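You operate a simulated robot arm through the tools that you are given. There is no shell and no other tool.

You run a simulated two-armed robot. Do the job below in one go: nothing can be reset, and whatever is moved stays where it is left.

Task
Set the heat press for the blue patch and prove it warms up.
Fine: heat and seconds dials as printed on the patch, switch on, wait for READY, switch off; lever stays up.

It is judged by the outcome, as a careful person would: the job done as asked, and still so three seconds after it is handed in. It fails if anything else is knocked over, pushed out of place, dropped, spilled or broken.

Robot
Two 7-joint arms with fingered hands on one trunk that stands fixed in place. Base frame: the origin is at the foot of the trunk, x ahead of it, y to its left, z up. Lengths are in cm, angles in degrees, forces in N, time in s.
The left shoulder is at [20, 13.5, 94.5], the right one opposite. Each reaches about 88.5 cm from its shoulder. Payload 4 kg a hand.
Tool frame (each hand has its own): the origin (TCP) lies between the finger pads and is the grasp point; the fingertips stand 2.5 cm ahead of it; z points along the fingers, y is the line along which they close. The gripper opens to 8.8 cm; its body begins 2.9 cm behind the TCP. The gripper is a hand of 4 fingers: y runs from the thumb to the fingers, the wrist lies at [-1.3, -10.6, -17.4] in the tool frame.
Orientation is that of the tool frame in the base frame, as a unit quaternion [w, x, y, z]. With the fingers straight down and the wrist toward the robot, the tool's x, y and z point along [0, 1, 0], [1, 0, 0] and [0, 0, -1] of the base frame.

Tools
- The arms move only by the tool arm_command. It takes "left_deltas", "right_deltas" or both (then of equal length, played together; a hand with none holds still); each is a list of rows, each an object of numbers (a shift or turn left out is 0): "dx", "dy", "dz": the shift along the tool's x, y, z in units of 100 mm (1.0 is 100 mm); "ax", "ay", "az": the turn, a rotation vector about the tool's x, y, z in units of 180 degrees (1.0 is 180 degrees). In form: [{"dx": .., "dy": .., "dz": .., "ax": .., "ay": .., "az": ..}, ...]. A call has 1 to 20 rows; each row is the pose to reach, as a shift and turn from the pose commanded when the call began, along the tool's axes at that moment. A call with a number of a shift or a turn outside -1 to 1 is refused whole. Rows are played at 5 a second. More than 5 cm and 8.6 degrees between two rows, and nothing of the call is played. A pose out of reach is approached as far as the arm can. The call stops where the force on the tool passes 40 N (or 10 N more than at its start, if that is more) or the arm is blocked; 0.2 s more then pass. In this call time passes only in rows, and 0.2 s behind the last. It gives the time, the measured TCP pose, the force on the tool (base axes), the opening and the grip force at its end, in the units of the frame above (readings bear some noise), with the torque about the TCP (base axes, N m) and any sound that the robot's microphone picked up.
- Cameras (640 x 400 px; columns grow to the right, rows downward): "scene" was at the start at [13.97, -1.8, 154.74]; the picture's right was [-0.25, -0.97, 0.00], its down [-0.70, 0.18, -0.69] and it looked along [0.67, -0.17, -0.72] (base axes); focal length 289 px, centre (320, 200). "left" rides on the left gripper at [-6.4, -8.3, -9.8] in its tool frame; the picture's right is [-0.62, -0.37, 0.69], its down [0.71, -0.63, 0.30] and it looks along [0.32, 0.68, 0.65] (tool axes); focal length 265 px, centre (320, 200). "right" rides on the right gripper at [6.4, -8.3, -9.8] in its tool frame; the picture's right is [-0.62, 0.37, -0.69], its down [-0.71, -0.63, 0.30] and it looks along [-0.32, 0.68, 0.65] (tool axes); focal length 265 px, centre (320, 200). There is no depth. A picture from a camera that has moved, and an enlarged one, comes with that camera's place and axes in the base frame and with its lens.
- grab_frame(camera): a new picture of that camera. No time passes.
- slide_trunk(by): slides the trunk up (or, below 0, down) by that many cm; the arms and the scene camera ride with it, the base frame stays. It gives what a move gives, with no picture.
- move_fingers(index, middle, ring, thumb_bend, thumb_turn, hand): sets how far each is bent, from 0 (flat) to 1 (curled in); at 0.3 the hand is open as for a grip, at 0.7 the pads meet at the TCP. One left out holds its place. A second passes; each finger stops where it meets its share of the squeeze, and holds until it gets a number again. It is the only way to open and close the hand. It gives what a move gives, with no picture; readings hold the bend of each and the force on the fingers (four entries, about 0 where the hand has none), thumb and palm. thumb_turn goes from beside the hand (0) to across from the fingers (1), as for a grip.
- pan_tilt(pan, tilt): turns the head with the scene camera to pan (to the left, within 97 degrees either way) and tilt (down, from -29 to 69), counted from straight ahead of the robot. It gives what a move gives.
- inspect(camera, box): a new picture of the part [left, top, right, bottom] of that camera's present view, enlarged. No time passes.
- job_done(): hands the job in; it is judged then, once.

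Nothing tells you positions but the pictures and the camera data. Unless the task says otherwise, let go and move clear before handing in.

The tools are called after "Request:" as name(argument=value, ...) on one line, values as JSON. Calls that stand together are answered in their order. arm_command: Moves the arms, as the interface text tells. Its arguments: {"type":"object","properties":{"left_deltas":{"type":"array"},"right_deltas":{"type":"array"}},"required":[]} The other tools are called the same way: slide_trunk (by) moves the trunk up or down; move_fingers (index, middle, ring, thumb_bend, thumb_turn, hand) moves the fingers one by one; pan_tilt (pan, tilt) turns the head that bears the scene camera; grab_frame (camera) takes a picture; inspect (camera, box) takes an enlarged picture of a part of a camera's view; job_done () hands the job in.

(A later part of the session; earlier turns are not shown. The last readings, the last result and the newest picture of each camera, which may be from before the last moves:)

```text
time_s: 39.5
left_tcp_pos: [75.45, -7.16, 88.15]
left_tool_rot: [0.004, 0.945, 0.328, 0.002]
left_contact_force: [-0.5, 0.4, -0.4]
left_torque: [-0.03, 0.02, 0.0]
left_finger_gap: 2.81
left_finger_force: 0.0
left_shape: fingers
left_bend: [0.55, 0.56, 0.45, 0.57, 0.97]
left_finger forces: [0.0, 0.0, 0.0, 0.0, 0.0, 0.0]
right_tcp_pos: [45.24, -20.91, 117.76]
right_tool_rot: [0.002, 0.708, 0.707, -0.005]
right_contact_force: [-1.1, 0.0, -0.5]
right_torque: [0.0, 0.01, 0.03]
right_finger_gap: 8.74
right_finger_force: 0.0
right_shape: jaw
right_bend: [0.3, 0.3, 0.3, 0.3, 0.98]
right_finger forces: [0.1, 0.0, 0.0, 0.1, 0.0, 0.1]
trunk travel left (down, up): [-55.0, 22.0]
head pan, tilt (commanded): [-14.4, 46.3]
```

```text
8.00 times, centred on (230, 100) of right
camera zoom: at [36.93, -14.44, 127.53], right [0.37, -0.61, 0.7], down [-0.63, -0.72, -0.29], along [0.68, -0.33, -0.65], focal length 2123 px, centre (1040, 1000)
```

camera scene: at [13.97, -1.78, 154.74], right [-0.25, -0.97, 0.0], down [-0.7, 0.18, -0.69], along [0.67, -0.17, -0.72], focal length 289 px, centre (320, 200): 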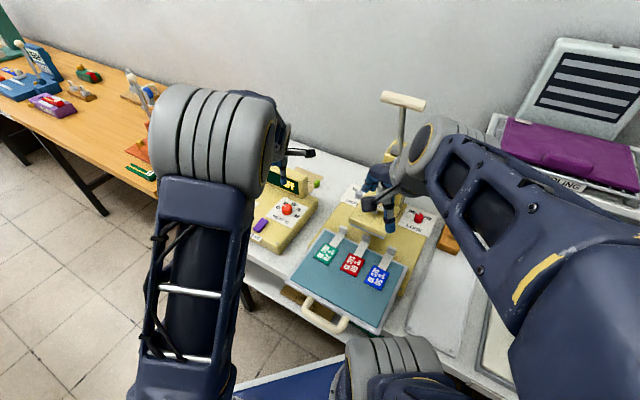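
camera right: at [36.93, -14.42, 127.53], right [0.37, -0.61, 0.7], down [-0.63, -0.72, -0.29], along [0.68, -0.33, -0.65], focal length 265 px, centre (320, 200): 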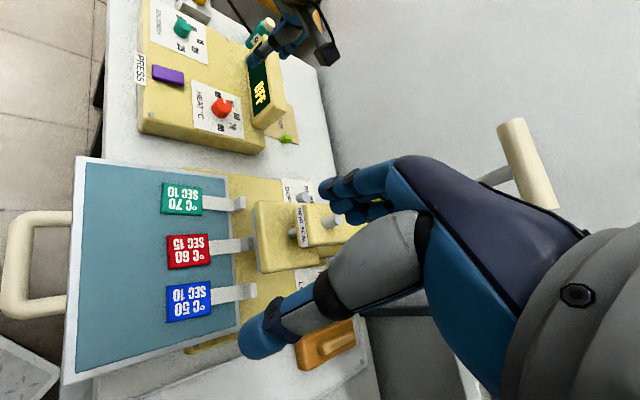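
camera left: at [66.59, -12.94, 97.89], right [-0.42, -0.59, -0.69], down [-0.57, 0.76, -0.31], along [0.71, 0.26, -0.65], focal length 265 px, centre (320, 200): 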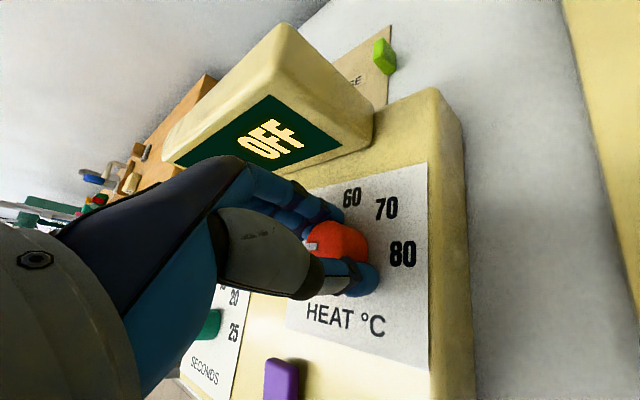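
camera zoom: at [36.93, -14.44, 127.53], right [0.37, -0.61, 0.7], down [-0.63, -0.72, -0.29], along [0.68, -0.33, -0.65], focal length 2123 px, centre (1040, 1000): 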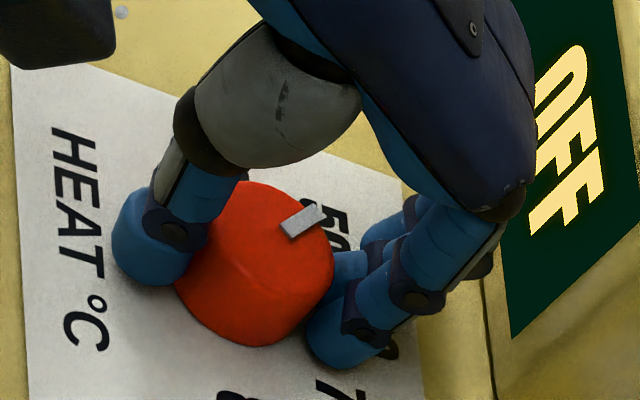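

The grip released cleanly, with no forces left and no visible shift. I'll open and lift straight up, then measure the pointer unobstructed.

Request:
move_fingers(hand="left", index=0.4, middle=0.4, ring=0.4, thumb_bend=0.4)

Request:
arm_command(left_deltas=[{"dz": -0.25}, {"dz": -0.5}, {"dz": -0.75}])

Request:
inspect(camera="right", box=[190, 75, 270, 125])

Request:
inspect(camera="scene", box=[265, 190, 313, 220])

Request:
grab_frame(camera="left")

```text
time_s: 40.5
left_tcp_pos: [75.33, -7.37, 88.1]
left_tool_rot: [0.003, 0.945, 0.328, 0.002]
left_contact_force: [0.6, 0.0, -0.2]
left_torque: [0.0, -0.02, 0.02]
left_finger_gap: 6.29
left_finger_force: 0.1
left_shape: fingers
left_bend: [0.4, 0.4, 0.4, 0.4, 0.97]
left_finger forces: [0.0, 0.1, 0.0, 0.0, 0.0, 0.1]
right_tcp_pos: [45.21, -20.89, 117.79]
right_tool_rot: [0.001, 0.708, 0.707, -0.006]
right_contact_force: [0.1, -0.4, 0.3]
right_torque: [0.02, 0.02, 0.0]
right_finger_gap: 8.75
right_finger_force: 0.0
right_shape: jaw
right_bend: [0.3, 0.3, 0.3, 0.3, 0.98]
right_finger forces: [0.0, 0.1, 0.1, 0.0, 0.0, 0.0]
trunk travel left (down, up): [-55.0, 22.0]
head pan, tilt (commanded): [-14.4, 46.3]
```

```text
time_s: 41.2
left_tcp_pos: [75.37, -7.1, 95.87]
left_tool_rot: [0.002, 0.945, 0.328, 0.001]
left_contact_force: [0.1, 0.0, -0.1]
left_torque: [-0.02, -0.04, -0.04]
left_finger_gap: 6.3
left_finger_force: 0.0
left_shape: fingers
left_bend: [0.4, 0.4, 0.4, 0.4, 0.97]
left_finger forces: [0.0, 0.0, 0.0, 0.0, 0.1, 0.0]
right_tcp_pos: [45.2, -20.98, 117.64]
right_tool_rot: [0.003, 0.707, 0.707, -0.006]
right_contact_force: [0.3, -0.3, -0.9]
right_torque: [0.0, 0.02, -0.04]
right_finger_gap: 8.77
right_finger_force: 0.1
right_shape: jaw
right_bend: [0.3, 0.3, 0.3, 0.3, 0.98]
right_finger forces: [0.1, 0.0, 0.0, 0.0, 0.0, 0.0]
trunk travel left (down, up): [-55.0, 22.0]
head pan, tilt (commanded): [-14.4, 46.3]
```

```text
8.00 times, centred on (230, 100) of right
camera zoom: at [36.94, -14.44, 127.52], right [0.37, -0.61, 0.7], down [-0.63, -0.72, -0.29], along [0.68, -0.33, -0.65], focal length 2123 px, centre (1040, 1000)
```

zoom: 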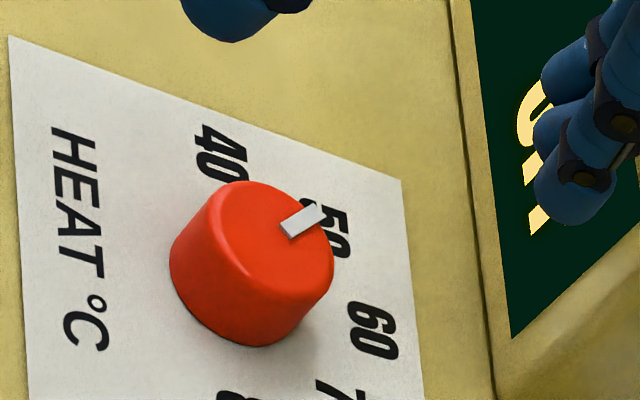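

```text
13.33 times, centred on (289, 205) of scene
camera zoom: at [13.99, -1.8, 154.73], right [-0.25, -0.97, 0.0], down [-0.7, 0.18, -0.69], along [0.67, -0.17, -0.72], focal length 3853 px, centre (733, 133)
```

zoom: 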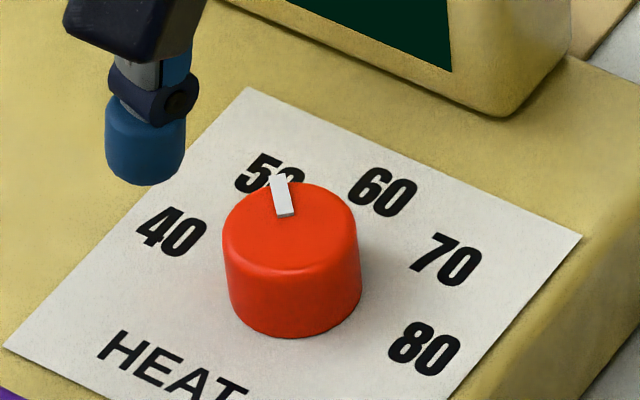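

```text
taken
camera left: at [65.12, -4.56, 105.49], right [-0.71, -0.1, -0.69], down [0.17, 0.94, -0.31], along [0.68, -0.34, -0.65], focal length 265 px, centre (320, 200)
```

left: 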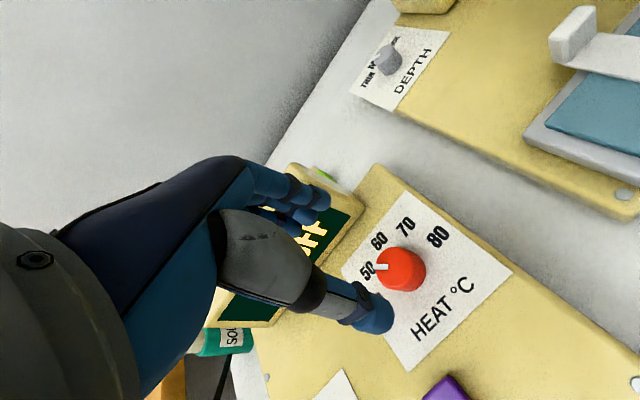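

Unobstructed, the heat pointer reads -43° to -44° in both views, right on "50". Now I'll look closely at the purple switch to see how it works.

Request:
inspect(camera="right", box=[135, 55, 199, 95])

Request:
inspect(camera="scene", box=[240, 205, 288, 245])

Request:
inspect(camera="left", box=[400, 340, 496, 400])

Request:
inspect(camera="scene", box=[200, 150, 340, 260])

```text
10.00 times, centred on (167, 75) of right
camera zoom: at [36.94, -14.44, 127.52], right [0.37, -0.61, 0.7], down [-0.63, -0.72, -0.29], along [0.68, -0.33, -0.65], focal length 2654 px, centre (1850, 1450)
```

zoom: 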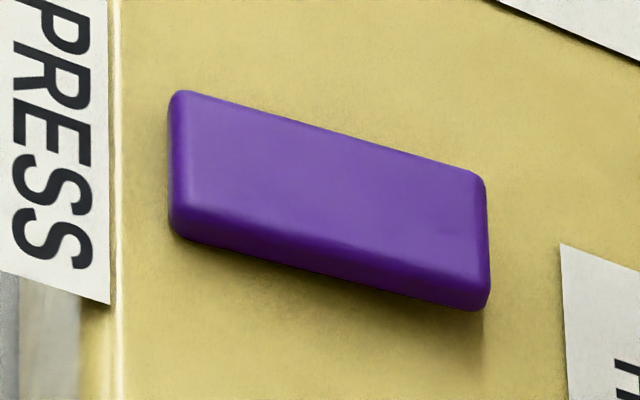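

```text
10.00 times, centred on (264, 225) of scene
camera zoom: at [13.99, -1.8, 154.73], right [-0.25, -0.97, 0.0], down [-0.7, 0.18, -0.69], along [0.67, -0.17, -0.72], focal length 2890 px, centre (880, -50)
```

zoom: 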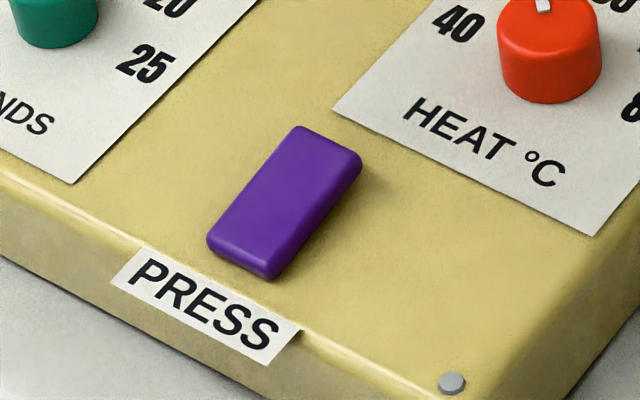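

```text
6.67 times, centred on (448, 370) of left
camera zoom: at [65.12, -4.56, 105.49], right [-0.71, -0.1, -0.69], down [0.17, 0.94, -0.31], along [0.68, -0.34, -0.65], focal length 1769 px, centre (-533, -933)
```

zoom: 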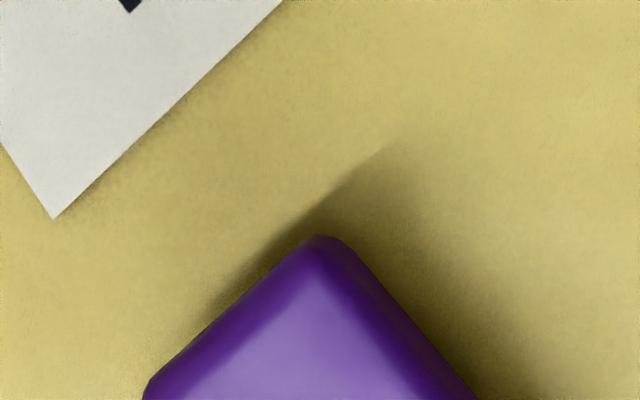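

```text
3.64 times, centred on (270, 205) of scene
camera zoom: at [13.99, -1.8, 154.73], right [-0.25, -0.97, 0.0], down [-0.7, 0.18, -0.69], along [0.67, -0.17, -0.72], focal length 1051 px, centre (502, 182)
```

zoom: 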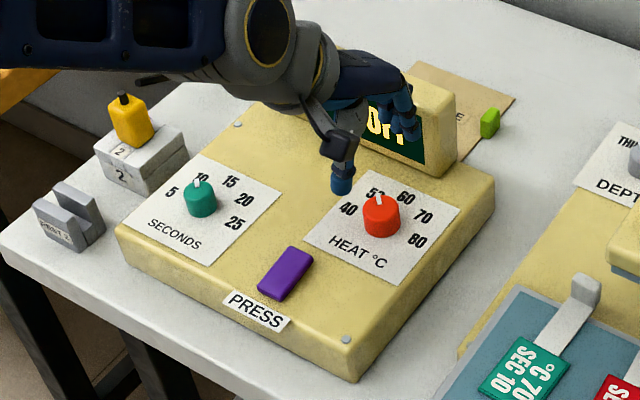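

The switch is a rocker about 4.6 cm long: its near end (PRESS label side) is down and its far end is raised, so OFF means near end down. I'll lift, move above it near [71.3, 1.5], and shape the hand so only the middle fingertip leads.

Request:
arm_command(left_deltas=[{"dz": -0.2}, {"dx": 0.06, "dy": -0.3, "dz": -0.4}, {"dx": 0.12, "dy": -0.6, "dz": -0.4}, {"dx": 0.18, "dy": -0.85, "dz": -0.4}, {"dx": 0.22, "dy": -0.98, "dz": -0.4}])

Request:
move_fingers(hand="left", index=1.0, middle=0.5, ring=1.0, thumb_bend=0.3, thumb_turn=0.0)

Request:
grab_frame(camera="left")

Request:
inspect(camera="right", box=[110, 0, 270, 120])

Request:
inspect(camera="scene", box=[200, 130, 340, 250])

```text
time_s: 42.5
left_tcp_pos: [70.91, 1.83, 99.54]
left_tool_rot: [0.003, 0.945, 0.327, 0.001]
left_contact_force: [0.1, -0.2, -0.3]
left_torque: [0.01, -0.03, 0.0]
left_finger_gap: 6.3
left_finger_force: 0.0
left_shape: fingers
left_bend: [0.4, 0.4, 0.4, 0.4, 0.97]
left_finger forces: [0.0, 0.0, 0.0, 0.0, 0.0, 0.0]
right_tcp_pos: [45.16, -20.96, 117.64]
right_tool_rot: [0.002, 0.707, 0.707, -0.006]
right_contact_force: [0.2, -0.4, -0.3]
right_torque: [-0.02, -0.01, 0.0]
right_finger_gap: 8.78
right_finger_force: 0.0
right_shape: jaw
right_bend: [0.3, 0.3, 0.3, 0.3, 0.98]
right_finger forces: [0.0, 0.0, 0.0, 0.0, 0.0, 0.0]
trunk travel left (down, up): [-55.0, 22.0]
head pan, tilt (commanded): [-14.4, 46.3]
```

```text
time_s: 43.5
left_tcp_pos: [71.07, 1.91, 99.58]
left_tool_rot: [0.003, 0.945, 0.328, 0.001]
left_contact_force: [-0.3, -0.2, 0.3]
left_torque: [0.0, 0.01, -0.01]
left_finger_gap: 7.52
left_finger_force: 0.0
left_shape: fingers
left_bend: [1.0, 0.5, 1.0, 0.3, 0.0]
left_finger forces: [0.0, 0.1, 0.1, 0.0, 0.1, 0.0]
right_tcp_pos: [45.26, -20.9, 117.7]
right_tool_rot: [0.003, 0.707, 0.707, -0.006]
right_contact_force: [-0.1, -0.6, -0.7]
right_torque: [-0.02, -0.01, 0.02]
right_finger_gap: 8.78
right_finger_force: 0.1
right_shape: jaw
right_bend: [0.3, 0.3, 0.3, 0.3, 0.98]
right_finger forces: [0.1, 0.1, 0.0, 0.0, 0.0, 0.0]
trunk travel left (down, up): [-55.0, 22.0]
head pan, tilt (commanded): [-14.4, 46.3]
```

```text
taken
camera left: at [60.8, 4.45, 109.27], right [-0.71, -0.1, -0.69], down [0.17, 0.94, -0.31], along [0.68, -0.34, -0.65], focal length 265 px, centre (320, 200)
```

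left: 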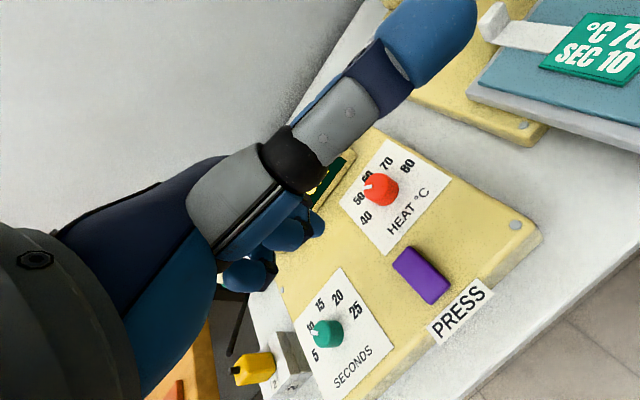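

```text
3.33 times, centred on (190, 60) of right
camera zoom: at [36.93, -14.44, 127.53], right [0.37, -0.61, 0.7], down [-0.63, -0.72, -0.29], along [0.68, -0.33, -0.65], focal length 885 px, centre (753, 667)
```

zoom: 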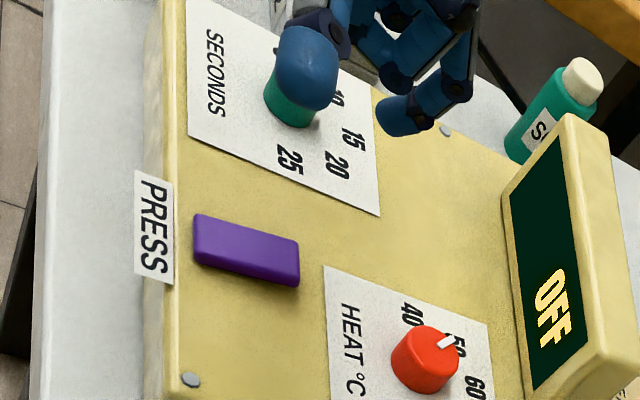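

```text
3.33 times, centred on (270, 190) of scene
camera zoom: at [13.97, -1.8, 154.74], right [-0.25, -0.97, 0.0], down [-0.7, 0.18, -0.69], along [0.67, -0.17, -0.72], focal length 963 px, centre (487, 233)
```

zoom: 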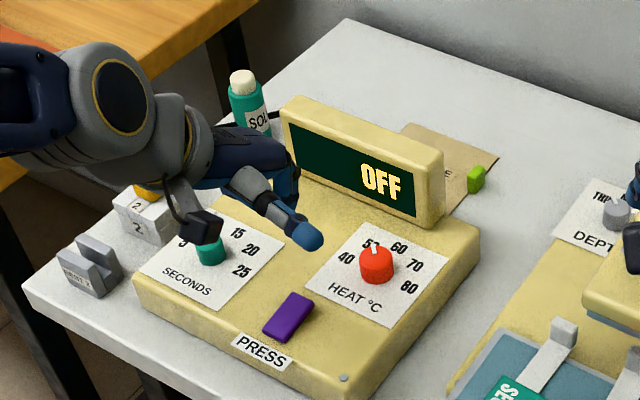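

The swung-out thumb would get in the way, so I'll put it back across and open; it will hang past the panel's front edge. Then I'll bring the middle fingertip over the raised end of the rocker.

Request:
move_fingers(hand="left", index=1.0, middle=0.5, ring=1.0, thumb_bend=0.25, thumb_turn=0.98)

Request:
arm_command(left_deltas=[{"dx": 0.008, "dy": -0.07, "dz": 0.25}, {"dx": 0.016, "dy": -0.142, "dz": 0.5}])

Request:
grab_frame(camera="left")

Request:
inspect(camera="right", box=[110, 20, 230, 110])

Request:
inspect(camera="scene", box=[220, 170, 310, 245])

```text
time_s: 44.5
left_tcp_pos: [71.02, 1.75, 99.51]
left_tool_rot: [0.004, 0.945, 0.328, 0.001]
left_contact_force: [-1.3, -0.8, -0.2]
left_torque: [-0.01, -0.01, -0.01]
left_finger_gap: 5.42
left_finger_force: 0.1
left_shape: fingers
left_bend: [1.0, 0.5, 1.0, 0.25, 0.95]
left_finger forces: [0.0, 0.1, 0.0, 0.1, 0.1, 0.0]
right_tcp_pos: [45.09, -20.97, 117.69]
right_tool_rot: [0.002, 0.707, 0.707, -0.007]
right_contact_force: [0.1, 0.0, -0.1]
right_torque: [-0.02, -0.02, 0.01]
right_finger_gap: 8.75
right_finger_force: 0.0
right_shape: jaw
right_bend: [0.3, 0.3, 0.3, 0.3, 0.98]
right_finger forces: [0.0, 0.1, 0.0, 0.1, 0.1, 0.0]
trunk travel left (down, up): [-55.0, 22.0]
head pan, tilt (commanded): [-14.4, 46.3]
```

```text
time_s: 45.0
left_tcp_pos: [70.27, 3.03, 94.62]
left_tool_rot: [0.004, 0.945, 0.328, 0.001]
left_contact_force: [0.9, -0.1, 0.6]
left_torque: [0.0, -0.02, 0.0]
left_finger_gap: 5.43
left_finger_force: 0.0
left_shape: fingers
left_bend: [1.0, 0.5, 1.0, 0.25, 0.95]
left_finger forces: [0.1, 0.0, 0.1, 0.0, 0.0, 0.1]
right_tcp_pos: [45.24, -20.98, 117.79]
right_tool_rot: [0.002, 0.708, 0.706, -0.006]
right_contact_force: [-0.9, 0.1, 0.1]
right_torque: [0.02, 0.01, -0.01]
right_finger_gap: 8.76
right_finger_force: 0.0
right_shape: jaw
right_bend: [0.3, 0.3, 0.3, 0.3, 0.98]
right_finger forces: [0.0, 0.0, 0.0, 0.0, 0.0, 0.0]
trunk travel left (down, up): [-55.0, 22.0]
head pan, tilt (commanded): [-14.4, 46.3]
```

```text
taken
camera left: at [59.99, 5.45, 104.33], right [-0.71, -0.1, -0.69], down [0.17, 0.94, -0.31], along [0.68, -0.34, -0.65], focal length 265 px, centre (320, 200)
```

left: 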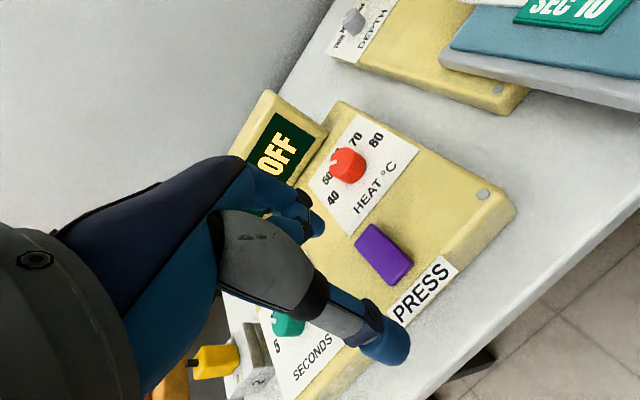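

```text
4.44 times, centred on (170, 65) of right
camera zoom: at [36.92, -14.45, 127.54], right [0.37, -0.61, 0.7], down [-0.63, -0.72, -0.29], along [0.68, -0.33, -0.65], focal length 1180 px, centre (987, 800)
```

zoom: 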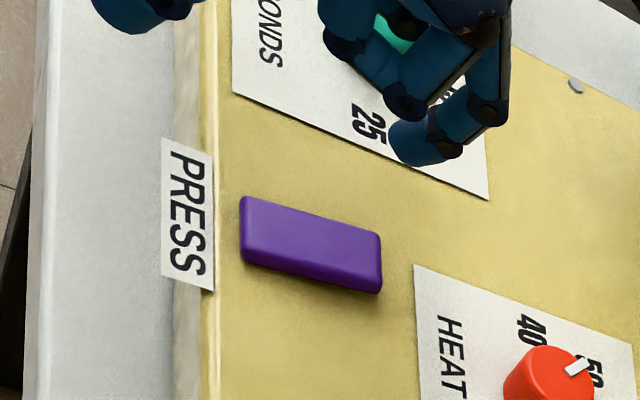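

```text
5.33 times, centred on (265, 208) of scene
camera zoom: at [13.96, -1.81, 154.74], right [-0.25, -0.97, 0.0], down [-0.7, 0.18, -0.69], along [0.67, -0.17, -0.72], focal length 1541 px, centre (613, 160)
```

zoom: 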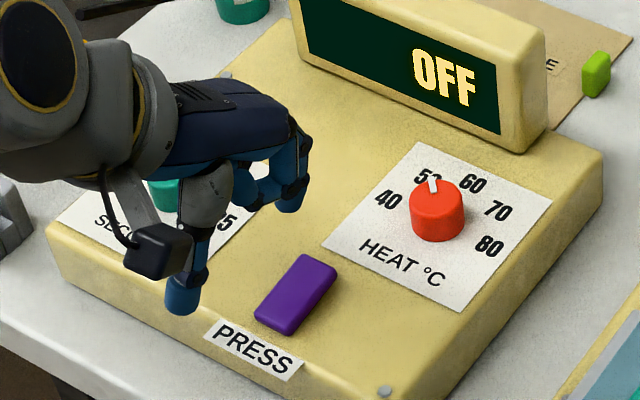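

The fingertip would land a little off to one side of the rocker's raised end. I'll shift about 6 mm, lower 3 cm and re-measure from close range.

Request:
arm_command(left_deltas=[{"dx": -0.03, "dy": -0.01, "dz": 0.15}, {"dx": -0.06, "dy": -0.02, "dz": 0.3}])

Request:
inspect(camera="right", box=[130, 40, 210, 100])

Request:
inspect(camera="scene", box=[240, 190, 300, 235])

Request:
grab_frame(camera="left")

```text
time_s: 45.6
left_tcp_pos: [69.61, 2.7, 91.62]
left_tool_rot: [0.003, 0.945, 0.328, 0.001]
left_contact_force: [0.1, -0.7, 0.5]
left_torque: [0.0, 0.02, -0.03]
left_finger_gap: 5.42
left_finger_force: 0.1
left_shape: fingers
left_bend: [1.0, 0.5, 1.0, 0.25, 0.95]
left_finger forces: [0.0, 0.0, 0.0, 0.1, 0.1, 0.0]
right_tcp_pos: [45.22, -20.89, 117.75]
right_tool_rot: [0.003, 0.707, 0.707, -0.007]
right_contact_force: [0.0, -0.7, 0.5]
right_torque: [-0.03, -0.01, -0.01]
right_finger_gap: 8.74
right_finger_force: 0.0
right_shape: jaw
right_bend: [0.3, 0.3, 0.3, 0.3, 0.98]
right_finger forces: [0.1, 0.1, 0.0, 0.0, 0.0, 0.0]
trunk travel left (down, up): [-55.0, 22.0]
head pan, tilt (commanded): [-14.4, 46.3]
```

```text
6.67 times, centred on (170, 70) of right
camera zoom: at [36.92, -14.44, 127.54], right [0.37, -0.61, 0.7], down [-0.63, -0.72, -0.29], along [0.68, -0.33, -0.65], focal length 1769 px, centre (1320, 1067)
```

zoom: 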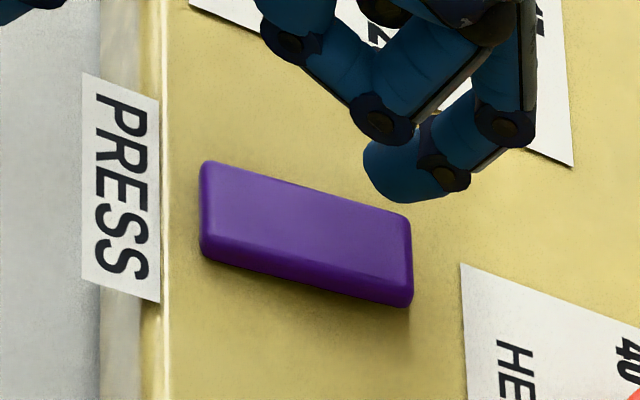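

```text
8.89 times, centred on (270, 212) of scene
camera zoom: at [13.96, -1.8, 154.74], right [-0.25, -0.97, 0.0], down [-0.7, 0.18, -0.69], along [0.67, -0.17, -0.72], focal length 2569 px, centre (764, 89)
```

zoom: 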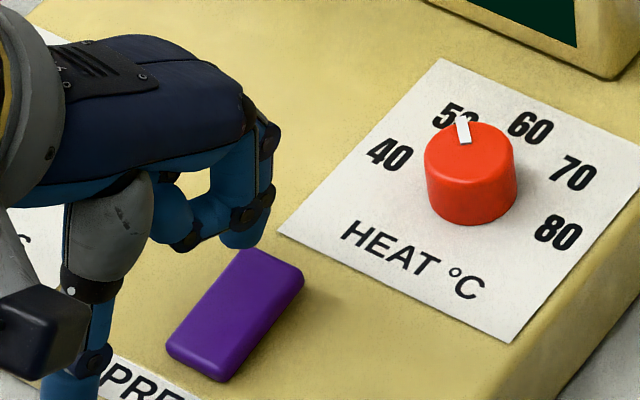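

```text
taken
camera left: at [59.41, 5.37, 101.33], right [-0.71, -0.1, -0.69], down [0.17, 0.94, -0.31], along [0.68, -0.34, -0.65], focal length 265 px, centre (320, 200)
```

left: 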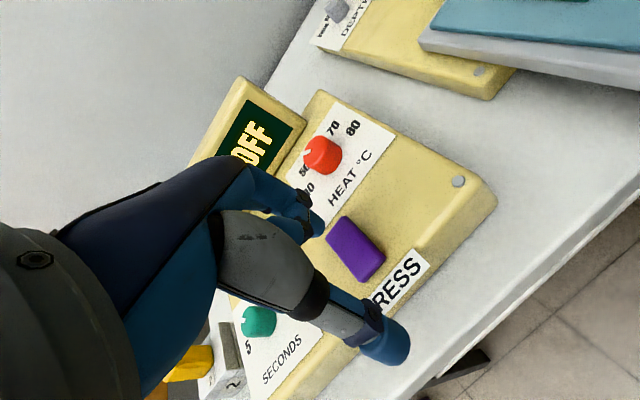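

Both views now predict the fingertip lands on the raised end of the rocker, about 2 cm lower. I'll descend carefully.

Request:
arm_command(left_deltas=[{"dz": 0.08}, {"dz": 0.15}])

Request:
inspect(camera="right", box=[130, 40, 210, 100])

Request:
inspect(camera="scene", box=[240, 190, 300, 235])

```text
time_s: 46.2
left_tcp_pos: [69.58, 2.84, 90.07]
left_tool_rot: [0.003, 0.945, 0.328, 0.0]
left_contact_force: [0.4, 0.6, 0.4]
left_torque: [0.01, -0.03, 0.02]
left_finger_gap: 5.42
left_finger_force: 0.1
left_shape: fingers
left_bend: [1.0, 0.5, 1.0, 0.25, 0.95]
left_finger forces: [0.2, 0.0, 0.0, 0.0, 0.0, 0.0]
right_tcp_pos: [45.27, -20.89, 117.71]
right_tool_rot: [0.003, 0.707, 0.707, -0.006]
right_contact_force: [0.4, -1.1, -0.1]
right_torque: [0.02, -0.01, 0.01]
right_finger_gap: 8.76
right_finger_force: 0.0
right_shape: jaw
right_bend: [0.3, 0.3, 0.3, 0.3, 0.98]
right_finger forces: [0.0, 0.0, 0.0, 0.0, 0.1, 0.1]
trunk travel left (down, up): [-55.0, 22.0]
head pan, tilt (commanded): [-14.4, 46.3]
```

```text
6.67 times, centred on (170, 70) of right
camera zoom: at [36.92, -14.44, 127.53], right [0.37, -0.61, 0.7], down [-0.63, -0.72, -0.29], along [0.68, -0.33, -0.65], focal length 1769 px, centre (1320, 1067)
```

zoom: 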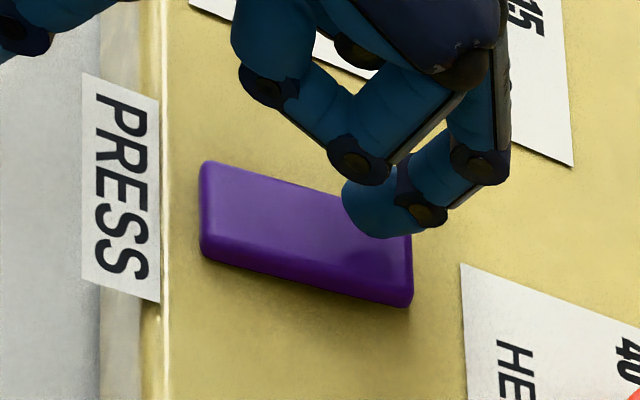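

```text
8.89 times, centred on (270, 212) of scene
camera zoom: at [13.97, -1.8, 154.74], right [-0.25, -0.97, 0.0], down [-0.7, 0.18, -0.69], along [0.67, -0.17, -0.72], focal length 2569 px, centre (764, 89)
```

zoom: 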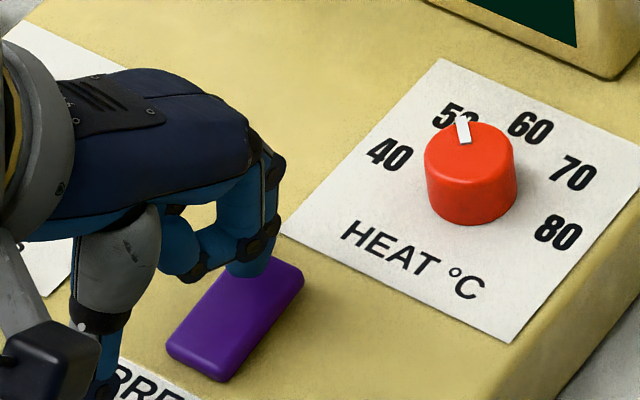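

The fingertip is right over the raised end, without contact yet. I'll press down in small increments.

Request:
arm_command(left_deltas=[{"dz": 0.02}, {"dz": 0.04}, {"dz": 0.06}])

Request:
inspect(camera="scene", box=[240, 165, 330, 235])

Request:
inspect(camera="right", box=[130, 40, 210, 100])

```text
time_s: 47.0
left_tcp_pos: [69.72, 2.79, 89.6]
left_tool_rot: [0.003, 0.945, 0.328, 0.001]
left_contact_force: [0.7, 0.0, 0.7]
left_torque: [-0.01, -0.01, 0.02]
left_finger_gap: 5.42
left_finger_force: 0.1
left_shape: fingers
left_bend: [1.0, 0.5, 1.0, 0.25, 0.95]
left_finger forces: [0.1, 0.1, 0.1, 0.1, 0.1, 0.0]
right_tcp_pos: [45.18, -20.96, 117.66]
right_tool_rot: [0.002, 0.708, 0.707, -0.006]
right_contact_force: [0.7, 0.1, -0.1]
right_torque: [-0.02, 0.01, -0.01]
right_finger_gap: 8.75
right_finger_force: 0.0
right_shape: jaw
right_bend: [0.3, 0.3, 0.3, 0.3, 0.98]
right_finger forces: [0.0, 0.0, 0.0, 0.0, 0.0, 0.0]
trunk travel left (down, up): [-55.0, 22.0]
head pan, tilt (commanded): [-14.4, 46.3]
```

```text
5.71 times, centred on (285, 200) of scene
camera zoom: at [13.97, -1.8, 154.74], right [-0.25, -0.97, 0.0], down [-0.7, 0.18, -0.69], along [0.67, -0.17, -0.72], focal length 1651 px, centre (520, 200)
```

zoom: 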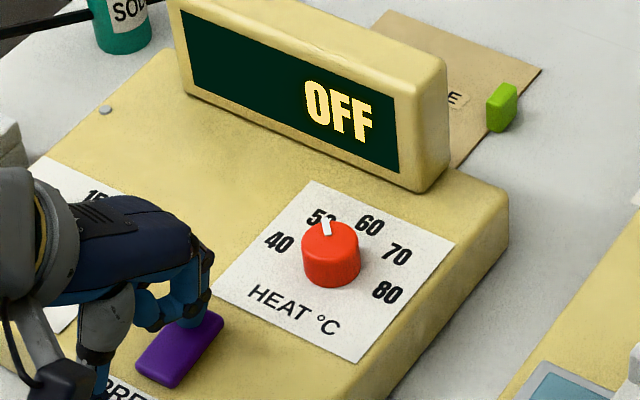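

```text
6.67 times, centred on (170, 70) of right
camera zoom: at [36.93, -14.44, 127.53], right [0.37, -0.61, 0.7], down [-0.63, -0.72, -0.29], along [0.68, -0.33, -0.65], focal length 1769 px, centre (1320, 1067)
```

zoom: 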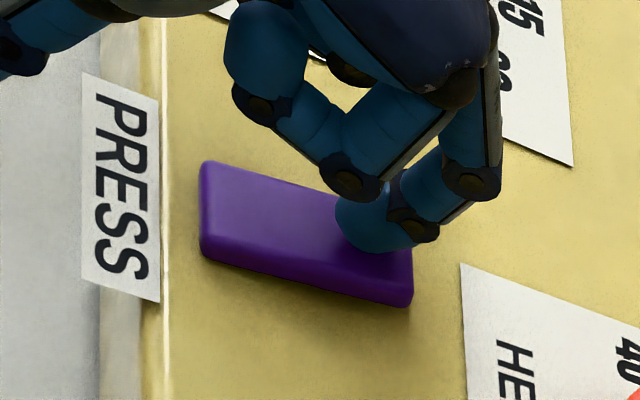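

Still no contact force. I'll keep pressing in small increments and watch the force and the display.

Request:
arm_command(left_deltas=[{"dz": 0.02}, {"dz": 0.04}, {"dz": 0.06}])

Request:
inspect(camera="scene", box=[240, 165, 330, 235])

Request:
inspect(camera="right", box=[130, 40, 210, 100])

```text
time_s: 47.9
left_tcp_pos: [69.75, 2.91, 89.0]
left_tool_rot: [0.004, 0.945, 0.328, 0.002]
left_contact_force: [0.3, 0.0, 9.9]
left_torque: [-0.23, -0.25, -0.02]
left_finger_gap: 5.46
left_finger_force: 4.4
left_shape: fingers
left_bend: [1.0, 0.48, 1.0, 0.25, 0.95]
left_finger forces: [0.0, 9.3, 0.1, 0.1, 0.0, 0.1]
right_tcp_pos: [45.07, -20.88, 117.74]
right_tool_rot: [0.002, 0.707, 0.707, -0.006]
right_contact_force: [-0.4, 0.1, -0.1]
right_torque: [-0.01, -0.02, 0.0]
right_finger_gap: 8.76
right_finger_force: 0.1
right_shape: jaw
right_bend: [0.3, 0.3, 0.3, 0.3, 0.98]
right_finger forces: [0.0, 0.1, 0.0, 0.1, 0.0, 0.0]
trunk travel left (down, up): [-55.0, 22.0]
head pan, tilt (commanded): [-14.4, 46.3]
```

```text
5.71 times, centred on (285, 200) of scene
camera zoom: at [13.95, -1.81, 154.76], right [-0.25, -0.97, 0.0], down [-0.7, 0.18, -0.69], along [0.67, -0.17, -0.72], focal length 1651 px, centre (520, 200)
```

zoom: 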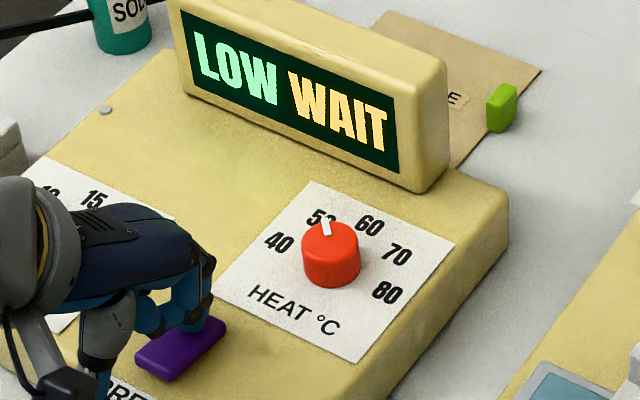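

```text
6.67 times, centred on (170, 70) of right
camera zoom: at [36.91, -14.44, 127.56], right [0.37, -0.61, 0.7], down [-0.63, -0.72, -0.29], along [0.68, -0.33, -0.65], focal length 1769 px, centre (1320, 1067)
```

zoom: 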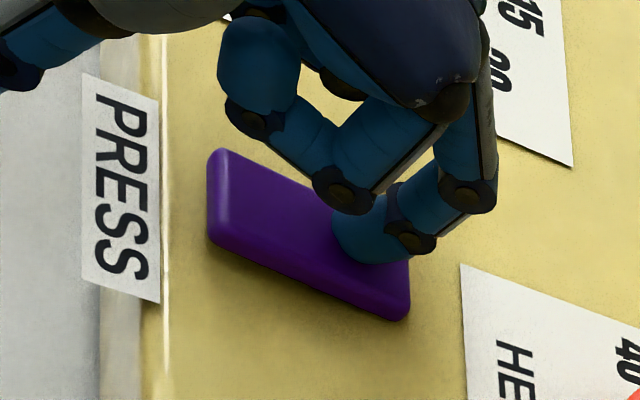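

The switch rocked over and the display now shows "LOW WAIT", so the press is on. I'll lift the finger off and wait while watching the display.

Request:
arm_command(left_deltas=[{"dz": -0.1}, {"dz": -0.2}, {"dz": -0.3}])

Request:
inspect(camera="scene", box=[220, 150, 340, 240])

Request:
inspect(camera="right", box=[130, 40, 210, 100])

```text
time_s: 48.6
left_tcp_pos: [69.77, 2.97, 91.81]
left_tool_rot: [0.003, 0.945, 0.328, -0.001]
left_contact_force: [-0.2, 0.4, -0.1]
left_torque: [0.05, 0.02, 0.0]
left_finger_gap: 5.44
left_finger_force: 0.1
left_shape: fingers
left_bend: [1.0, 0.5, 1.0, 0.25, 0.95]
left_finger forces: [0.0, 0.0, 0.0, 0.0, 0.0, 0.1]
right_tcp_pos: [45.2, -20.96, 117.75]
right_tool_rot: [0.003, 0.707, 0.707, -0.006]
right_contact_force: [-0.9, 0.7, 0.8]
right_torque: [-0.03, -0.01, 0.0]
right_finger_gap: 8.75
right_finger_force: 0.1
right_shape: jaw
right_bend: [0.3, 0.3, 0.3, 0.3, 0.98]
right_finger forces: [0.0, 0.1, 0.0, 0.1, 0.1, 0.1]
trunk travel left (down, up): [-55.0, 22.0]
head pan, tilt (commanded): [-14.4, 46.3]
```

```text
4.44 times, centred on (280, 195) of scene
camera zoom: at [13.98, -1.8, 154.73], right [-0.25, -0.97, 0.0], down [-0.7, 0.18, -0.69], along [0.67, -0.17, -0.72], focal length 1284 px, centre (498, 222)
```

zoom: 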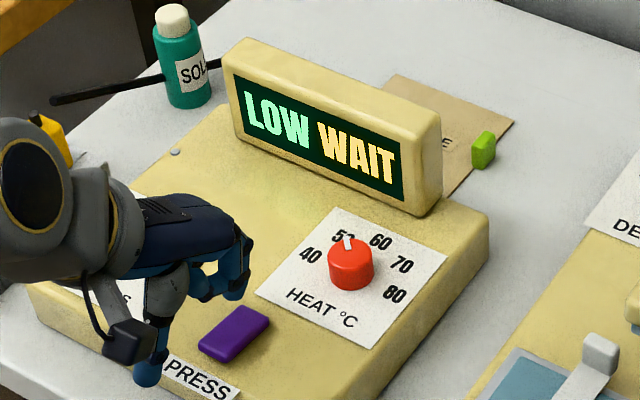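

```text
6.67 times, centred on (170, 70) of right
camera zoom: at [36.93, -14.44, 127.53], right [0.37, -0.61, 0.7], down [-0.63, -0.72, -0.29], along [0.68, -0.33, -0.65], focal length 1769 px, centre (1320, 1067)
```

zoom: 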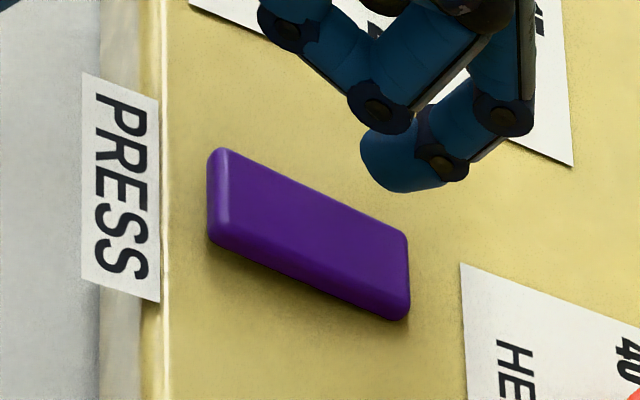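

The switch's near end is now raised and the press is on. While it warms up, I'll reposition over the near end, staying above it, and keep watching for READY.

Request:
arm_command(left_deltas=[{"dx": -0.008, "dy": -0.07, "dz": -0.05}, {"dx": -0.016, "dy": -0.14, "dz": -0.05}, {"dx": -0.025, "dy": -0.21, "dz": -0.05}, {"dx": -0.033, "dy": -0.275, "dz": -0.05}, {"dx": -0.033, "dy": -0.275, "dz": -0.05}, {"dx": -0.033, "dy": -0.275, "dz": -0.05}, {"dx": -0.033, "dy": -0.275, "dz": -0.05}, {"dx": -0.033, "dy": -0.275, "dz": -0.05}, {"dx": -0.033, "dy": -0.275, "dz": -0.05}, {"dx": -0.033, "dy": -0.275, "dz": -0.05}])

Request:
inspect(camera="scene", box=[220, 150, 340, 240])

Request:
inspect(camera="right", box=[130, 40, 210, 100])

```text
time_s: 50.9
left_tcp_pos: [67.8, 4.69, 92.3]
left_tool_rot: [0.003, 0.945, 0.328, 0.001]
left_contact_force: [-0.3, 0.3, 0.7]
left_torque: [0.01, 0.04, -0.03]
left_finger_gap: 5.42
left_finger_force: 0.1
left_shape: fingers
left_bend: [1.0, 0.5, 1.0, 0.25, 0.95]
left_finger forces: [0.1, 0.1, 0.1, 0.0, 0.1, 0.0]
right_tcp_pos: [45.17, -20.86, 117.75]
right_tool_rot: [0.002, 0.707, 0.708, -0.006]
right_contact_force: [-0.2, 0.7, -0.3]
right_torque: [0.01, -0.01, -0.02]
right_finger_gap: 8.76
right_finger_force: 0.1
right_shape: jaw
right_bend: [0.3, 0.3, 0.3, 0.3, 0.98]
right_finger forces: [0.0, 0.1, 0.0, 0.0, 0.0, 0.0]
trunk travel left (down, up): [-55.0, 22.0]
head pan, tilt (commanded): [-14.4, 46.3]
```

```text
4.44 times, centred on (280, 195) of scene
camera zoom: at [13.97, -1.8, 154.74], right [-0.25, -0.97, 0.0], down [-0.7, 0.18, -0.69], along [0.67, -0.17, -0.72], focal length 1284 px, centre (498, 222)
```

zoom: 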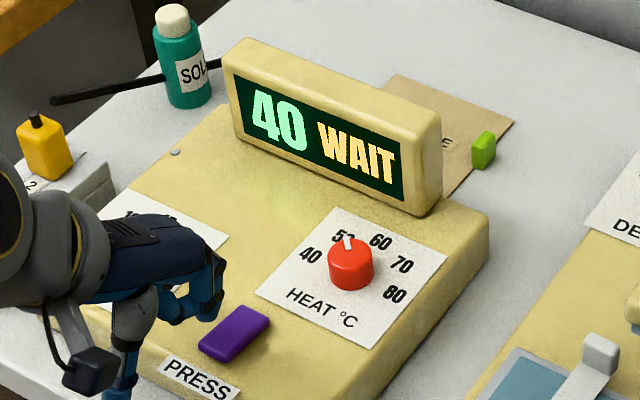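

```text
6.67 times, centred on (170, 70) of right
camera zoom: at [36.93, -14.44, 127.53], right [0.37, -0.61, 0.7], down [-0.63, -0.72, -0.29], along [0.68, -0.33, -0.65], focal length 1769 px, centre (1320, 1067)
```

zoom: 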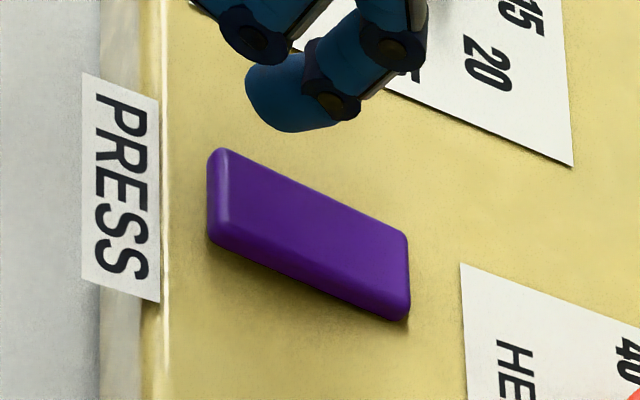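

The display now reads "40 WAIT", so it's heating. I'll hold still and keep waiting.

Request:
arm_command(left_deltas=[{"dz": 0}, {"dz": 0}, {"dz": 0}, {"dz": 0}, {"dz": 0}, {"dz": 0}, {"dz": 0}, {"dz": 0}, {"dz": 0}, {"dz": 0}])

Request:
inspect(camera="scene", box=[220, 150, 340, 240])

```text
time_s: 53.0
left_tcp_pos: [67.73, 4.74, 92.36]
left_tool_rot: [0.004, 0.945, 0.328, 0.001]
left_contact_force: [0.0, 0.9, -0.5]
left_torque: [0.01, -0.03, -0.02]
left_finger_gap: 5.41
left_finger_force: 0.2
left_shape: fingers
left_bend: [1.0, 0.5, 1.0, 0.25, 0.95]
left_finger forces: [0.0, 0.1, 0.0, 0.0, 0.0, 0.0]
right_tcp_pos: [45.1, -20.95, 117.64]
right_tool_rot: [0.002, 0.707, 0.707, -0.006]
right_contact_force: [1.0, 0.9, 0.0]
right_torque: [0.01, 0.02, -0.03]
right_finger_gap: 8.73
right_finger_force: 0.0
right_shape: jaw
right_bend: [0.3, 0.3, 0.3, 0.3, 0.98]
right_finger forces: [0.0, 0.0, 0.1, 0.1, 0.1, 0.0]
trunk travel left (down, up): [-55.0, 22.0]
head pan, tilt (commanded): [-14.4, 46.3]
```

```text
4.44 times, centred on (280, 195) of scene
camera zoom: at [13.97, -1.8, 154.74], right [-0.25, -0.97, 0.0], down [-0.7, 0.18, -0.69], along [0.67, -0.17, -0.72], focal length 1284 px, centre (498, 222)
```

zoom: 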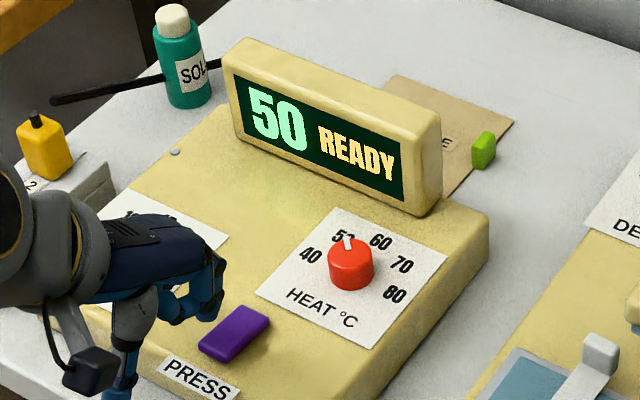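

The display reads "50 READY", which proves it warms up. Before pressing the near end to switch off, I'll check the fingertip alignment.

Request:
inspect(camera="scene", box=[240, 190, 300, 235])

Request:
inspect(camera="right", box=[130, 40, 210, 100])

Request:
grab_frame(camera="left")

```text
8.89 times, centred on (270, 212) of scene
camera zoom: at [13.97, -1.8, 154.74], right [-0.25, -0.97, 0.0], down [-0.7, 0.18, -0.69], along [0.67, -0.17, -0.72], focal length 2569 px, centre (764, 89)
```

zoom: 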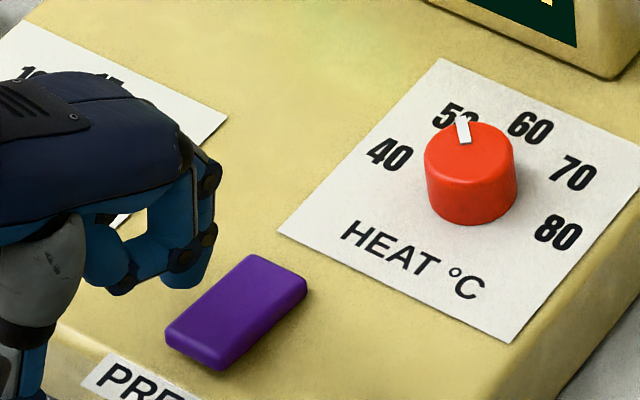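

```text
6.67 times, centred on (170, 70) of right
camera zoom: at [36.93, -14.44, 127.53], right [0.37, -0.61, 0.7], down [-0.63, -0.72, -0.29], along [0.68, -0.33, -0.65], focal length 1769 px, centre (1320, 1067)
```

zoom: 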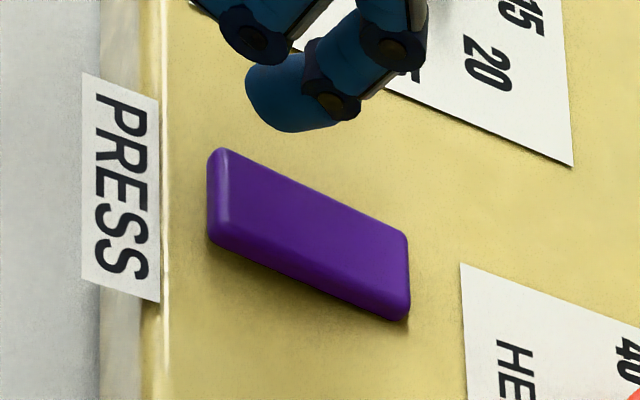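

```text
taken
camera left: at [57.51, 7.37, 102.09], right [-0.71, -0.1, -0.69], down [0.17, 0.94, -0.31], along [0.68, -0.34, -0.65], focal length 265 px, centre (320, 200)
```

left: 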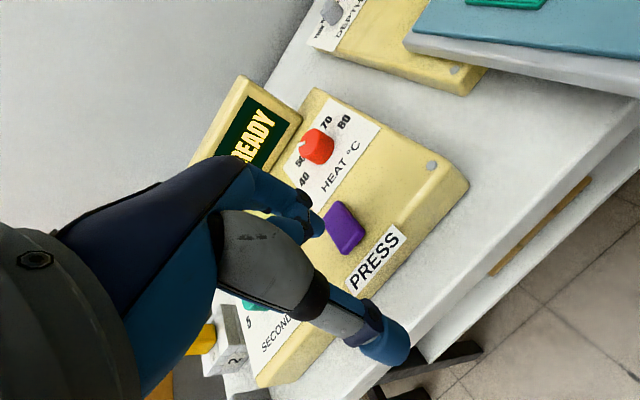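

I need a small correction of about 4.5 mm sideways to centre on the rocker's raised near end. Then I'll descend and press in small increments.

Request:
arm_command(left_deltas=[{"dx": -0.045, "dy": 0.008}, {"dx": -0.045, "dy": 0.008, "dz": 0.08}, {"dx": -0.045, "dy": 0.008, "dz": 0.16}])

Request:
inspect(camera="scene", box=[240, 190, 300, 235])

Request:
inspect(camera="right", box=[130, 40, 210, 100])

```text
time_s: 53.9
left_tcp_pos: [67.45, 4.45, 90.61]
left_tool_rot: [0.002, 0.945, 0.328, 0.0]
left_contact_force: [0.4, -0.4, 0.5]
left_torque: [0.03, -0.02, 0.0]
left_finger_gap: 5.44
left_finger_force: 0.1
left_shape: fingers
left_bend: [1.0, 0.5, 1.0, 0.25, 0.95]
left_finger forces: [0.0, 0.0, 0.0, 0.1, 0.0, 0.0]
right_tcp_pos: [45.21, -20.93, 117.71]
right_tool_rot: [0.003, 0.707, 0.707, -0.006]
right_contact_force: [-0.2, 0.2, -0.2]
right_torque: [0.0, 0.02, -0.03]
right_finger_gap: 8.73
right_finger_force: 0.0
right_shape: jaw
right_bend: [0.3, 0.3, 0.3, 0.3, 0.98]
right_finger forces: [0.1, 0.0, 0.1, 0.0, 0.0, 0.0]
trunk travel left (down, up): [-55.0, 22.0]
head pan, tilt (commanded): [-14.4, 46.3]
```

```text
8.89 times, centred on (270, 212) of scene
camera zoom: at [13.97, -1.8, 154.74], right [-0.25, -0.97, 0.0], down [-0.7, 0.18, -0.69], along [0.67, -0.17, -0.72], focal length 2569 px, centre (764, 89)
```

zoom: 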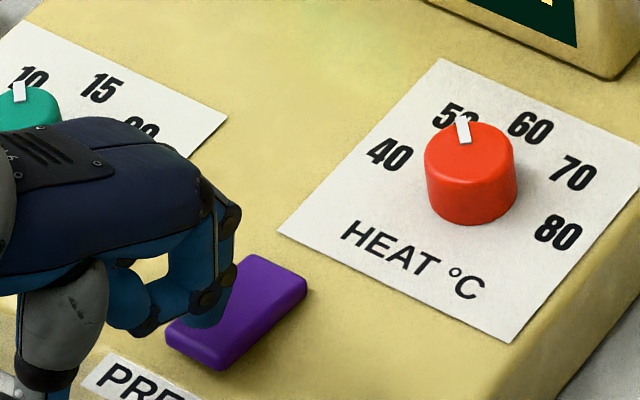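

```text
6.67 times, centred on (170, 70) of right
camera zoom: at [36.92, -14.44, 127.53], right [0.37, -0.61, 0.7], down [-0.63, -0.72, -0.29], along [0.68, -0.33, -0.65], focal length 1769 px, centre (1320, 1067)
```

zoom: 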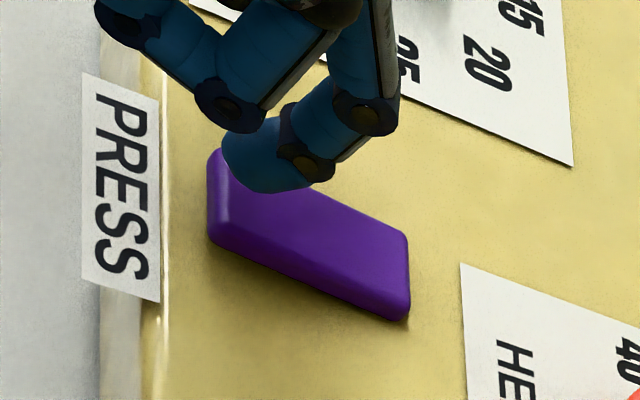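

It's aligned over the raised near end. I'll press down in small steps.

Request:
arm_command(left_deltas=[{"dz": 0.03}, {"dz": 0.06}, {"dz": 0.09}, {"dz": 0.12}, {"dz": 0.14}, {"dz": 0.16}])

Request:
inspect(camera="scene", box=[220, 150, 340, 240])

Request:
inspect(camera="right", box=[130, 40, 210, 100])

```text
time_s: 55.2
left_tcp_pos: [67.37, 4.42, 89.19]
left_tool_rot: [0.003, 0.944, 0.329, 0.002]
left_contact_force: [0.1, -0.2, 0.7]
left_torque: [0.01, 0.03, -0.02]
left_finger_gap: 5.42
left_finger_force: 0.0
left_shape: fingers
left_bend: [1.0, 0.5, 1.0, 0.25, 0.95]
left_finger forces: [0.1, 0.0, 0.0, 0.1, 0.0, 0.0]
right_tcp_pos: [45.07, -20.82, 117.78]
right_tool_rot: [0.002, 0.707, 0.707, -0.007]
right_contact_force: [-0.6, -0.3, -0.7]
right_torque: [0.04, 0.01, -0.02]
right_finger_gap: 8.77
right_finger_force: 0.1
right_shape: jaw
right_bend: [0.3, 0.3, 0.3, 0.3, 0.98]
right_finger forces: [0.1, 0.0, 0.0, 0.0, 0.1, 0.0]
trunk travel left (down, up): [-55.0, 22.0]
head pan, tilt (commanded): [-14.4, 46.3]
```

```text
4.44 times, centred on (280, 195) of scene
camera zoom: at [13.97, -1.8, 154.74], right [-0.25, -0.97, 0.0], down [-0.7, 0.18, -0.69], along [0.67, -0.17, -0.72], focal length 1284 px, centre (498, 222)
```

zoom: 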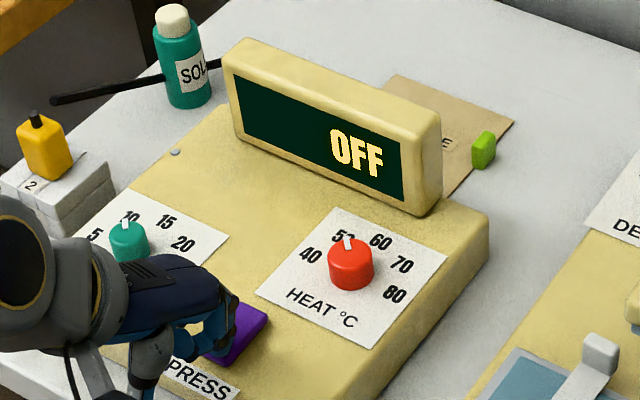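

```text
6.67 times, centred on (170, 70) of right
camera zoom: at [36.93, -14.44, 127.53], right [0.37, -0.61, 0.7], down [-0.63, -0.72, -0.29], along [0.68, -0.33, -0.65], focal length 1769 px, centre (1320, 1067)
```

zoom: 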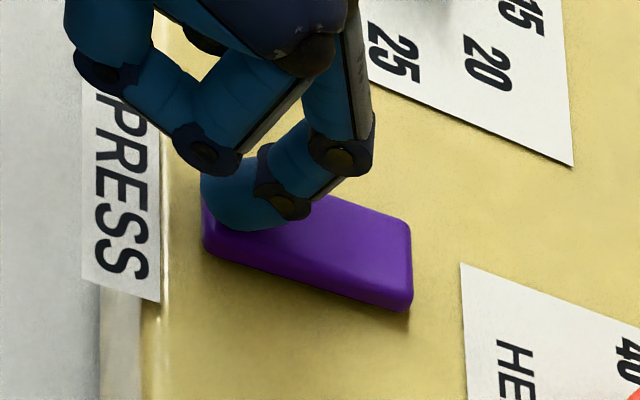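

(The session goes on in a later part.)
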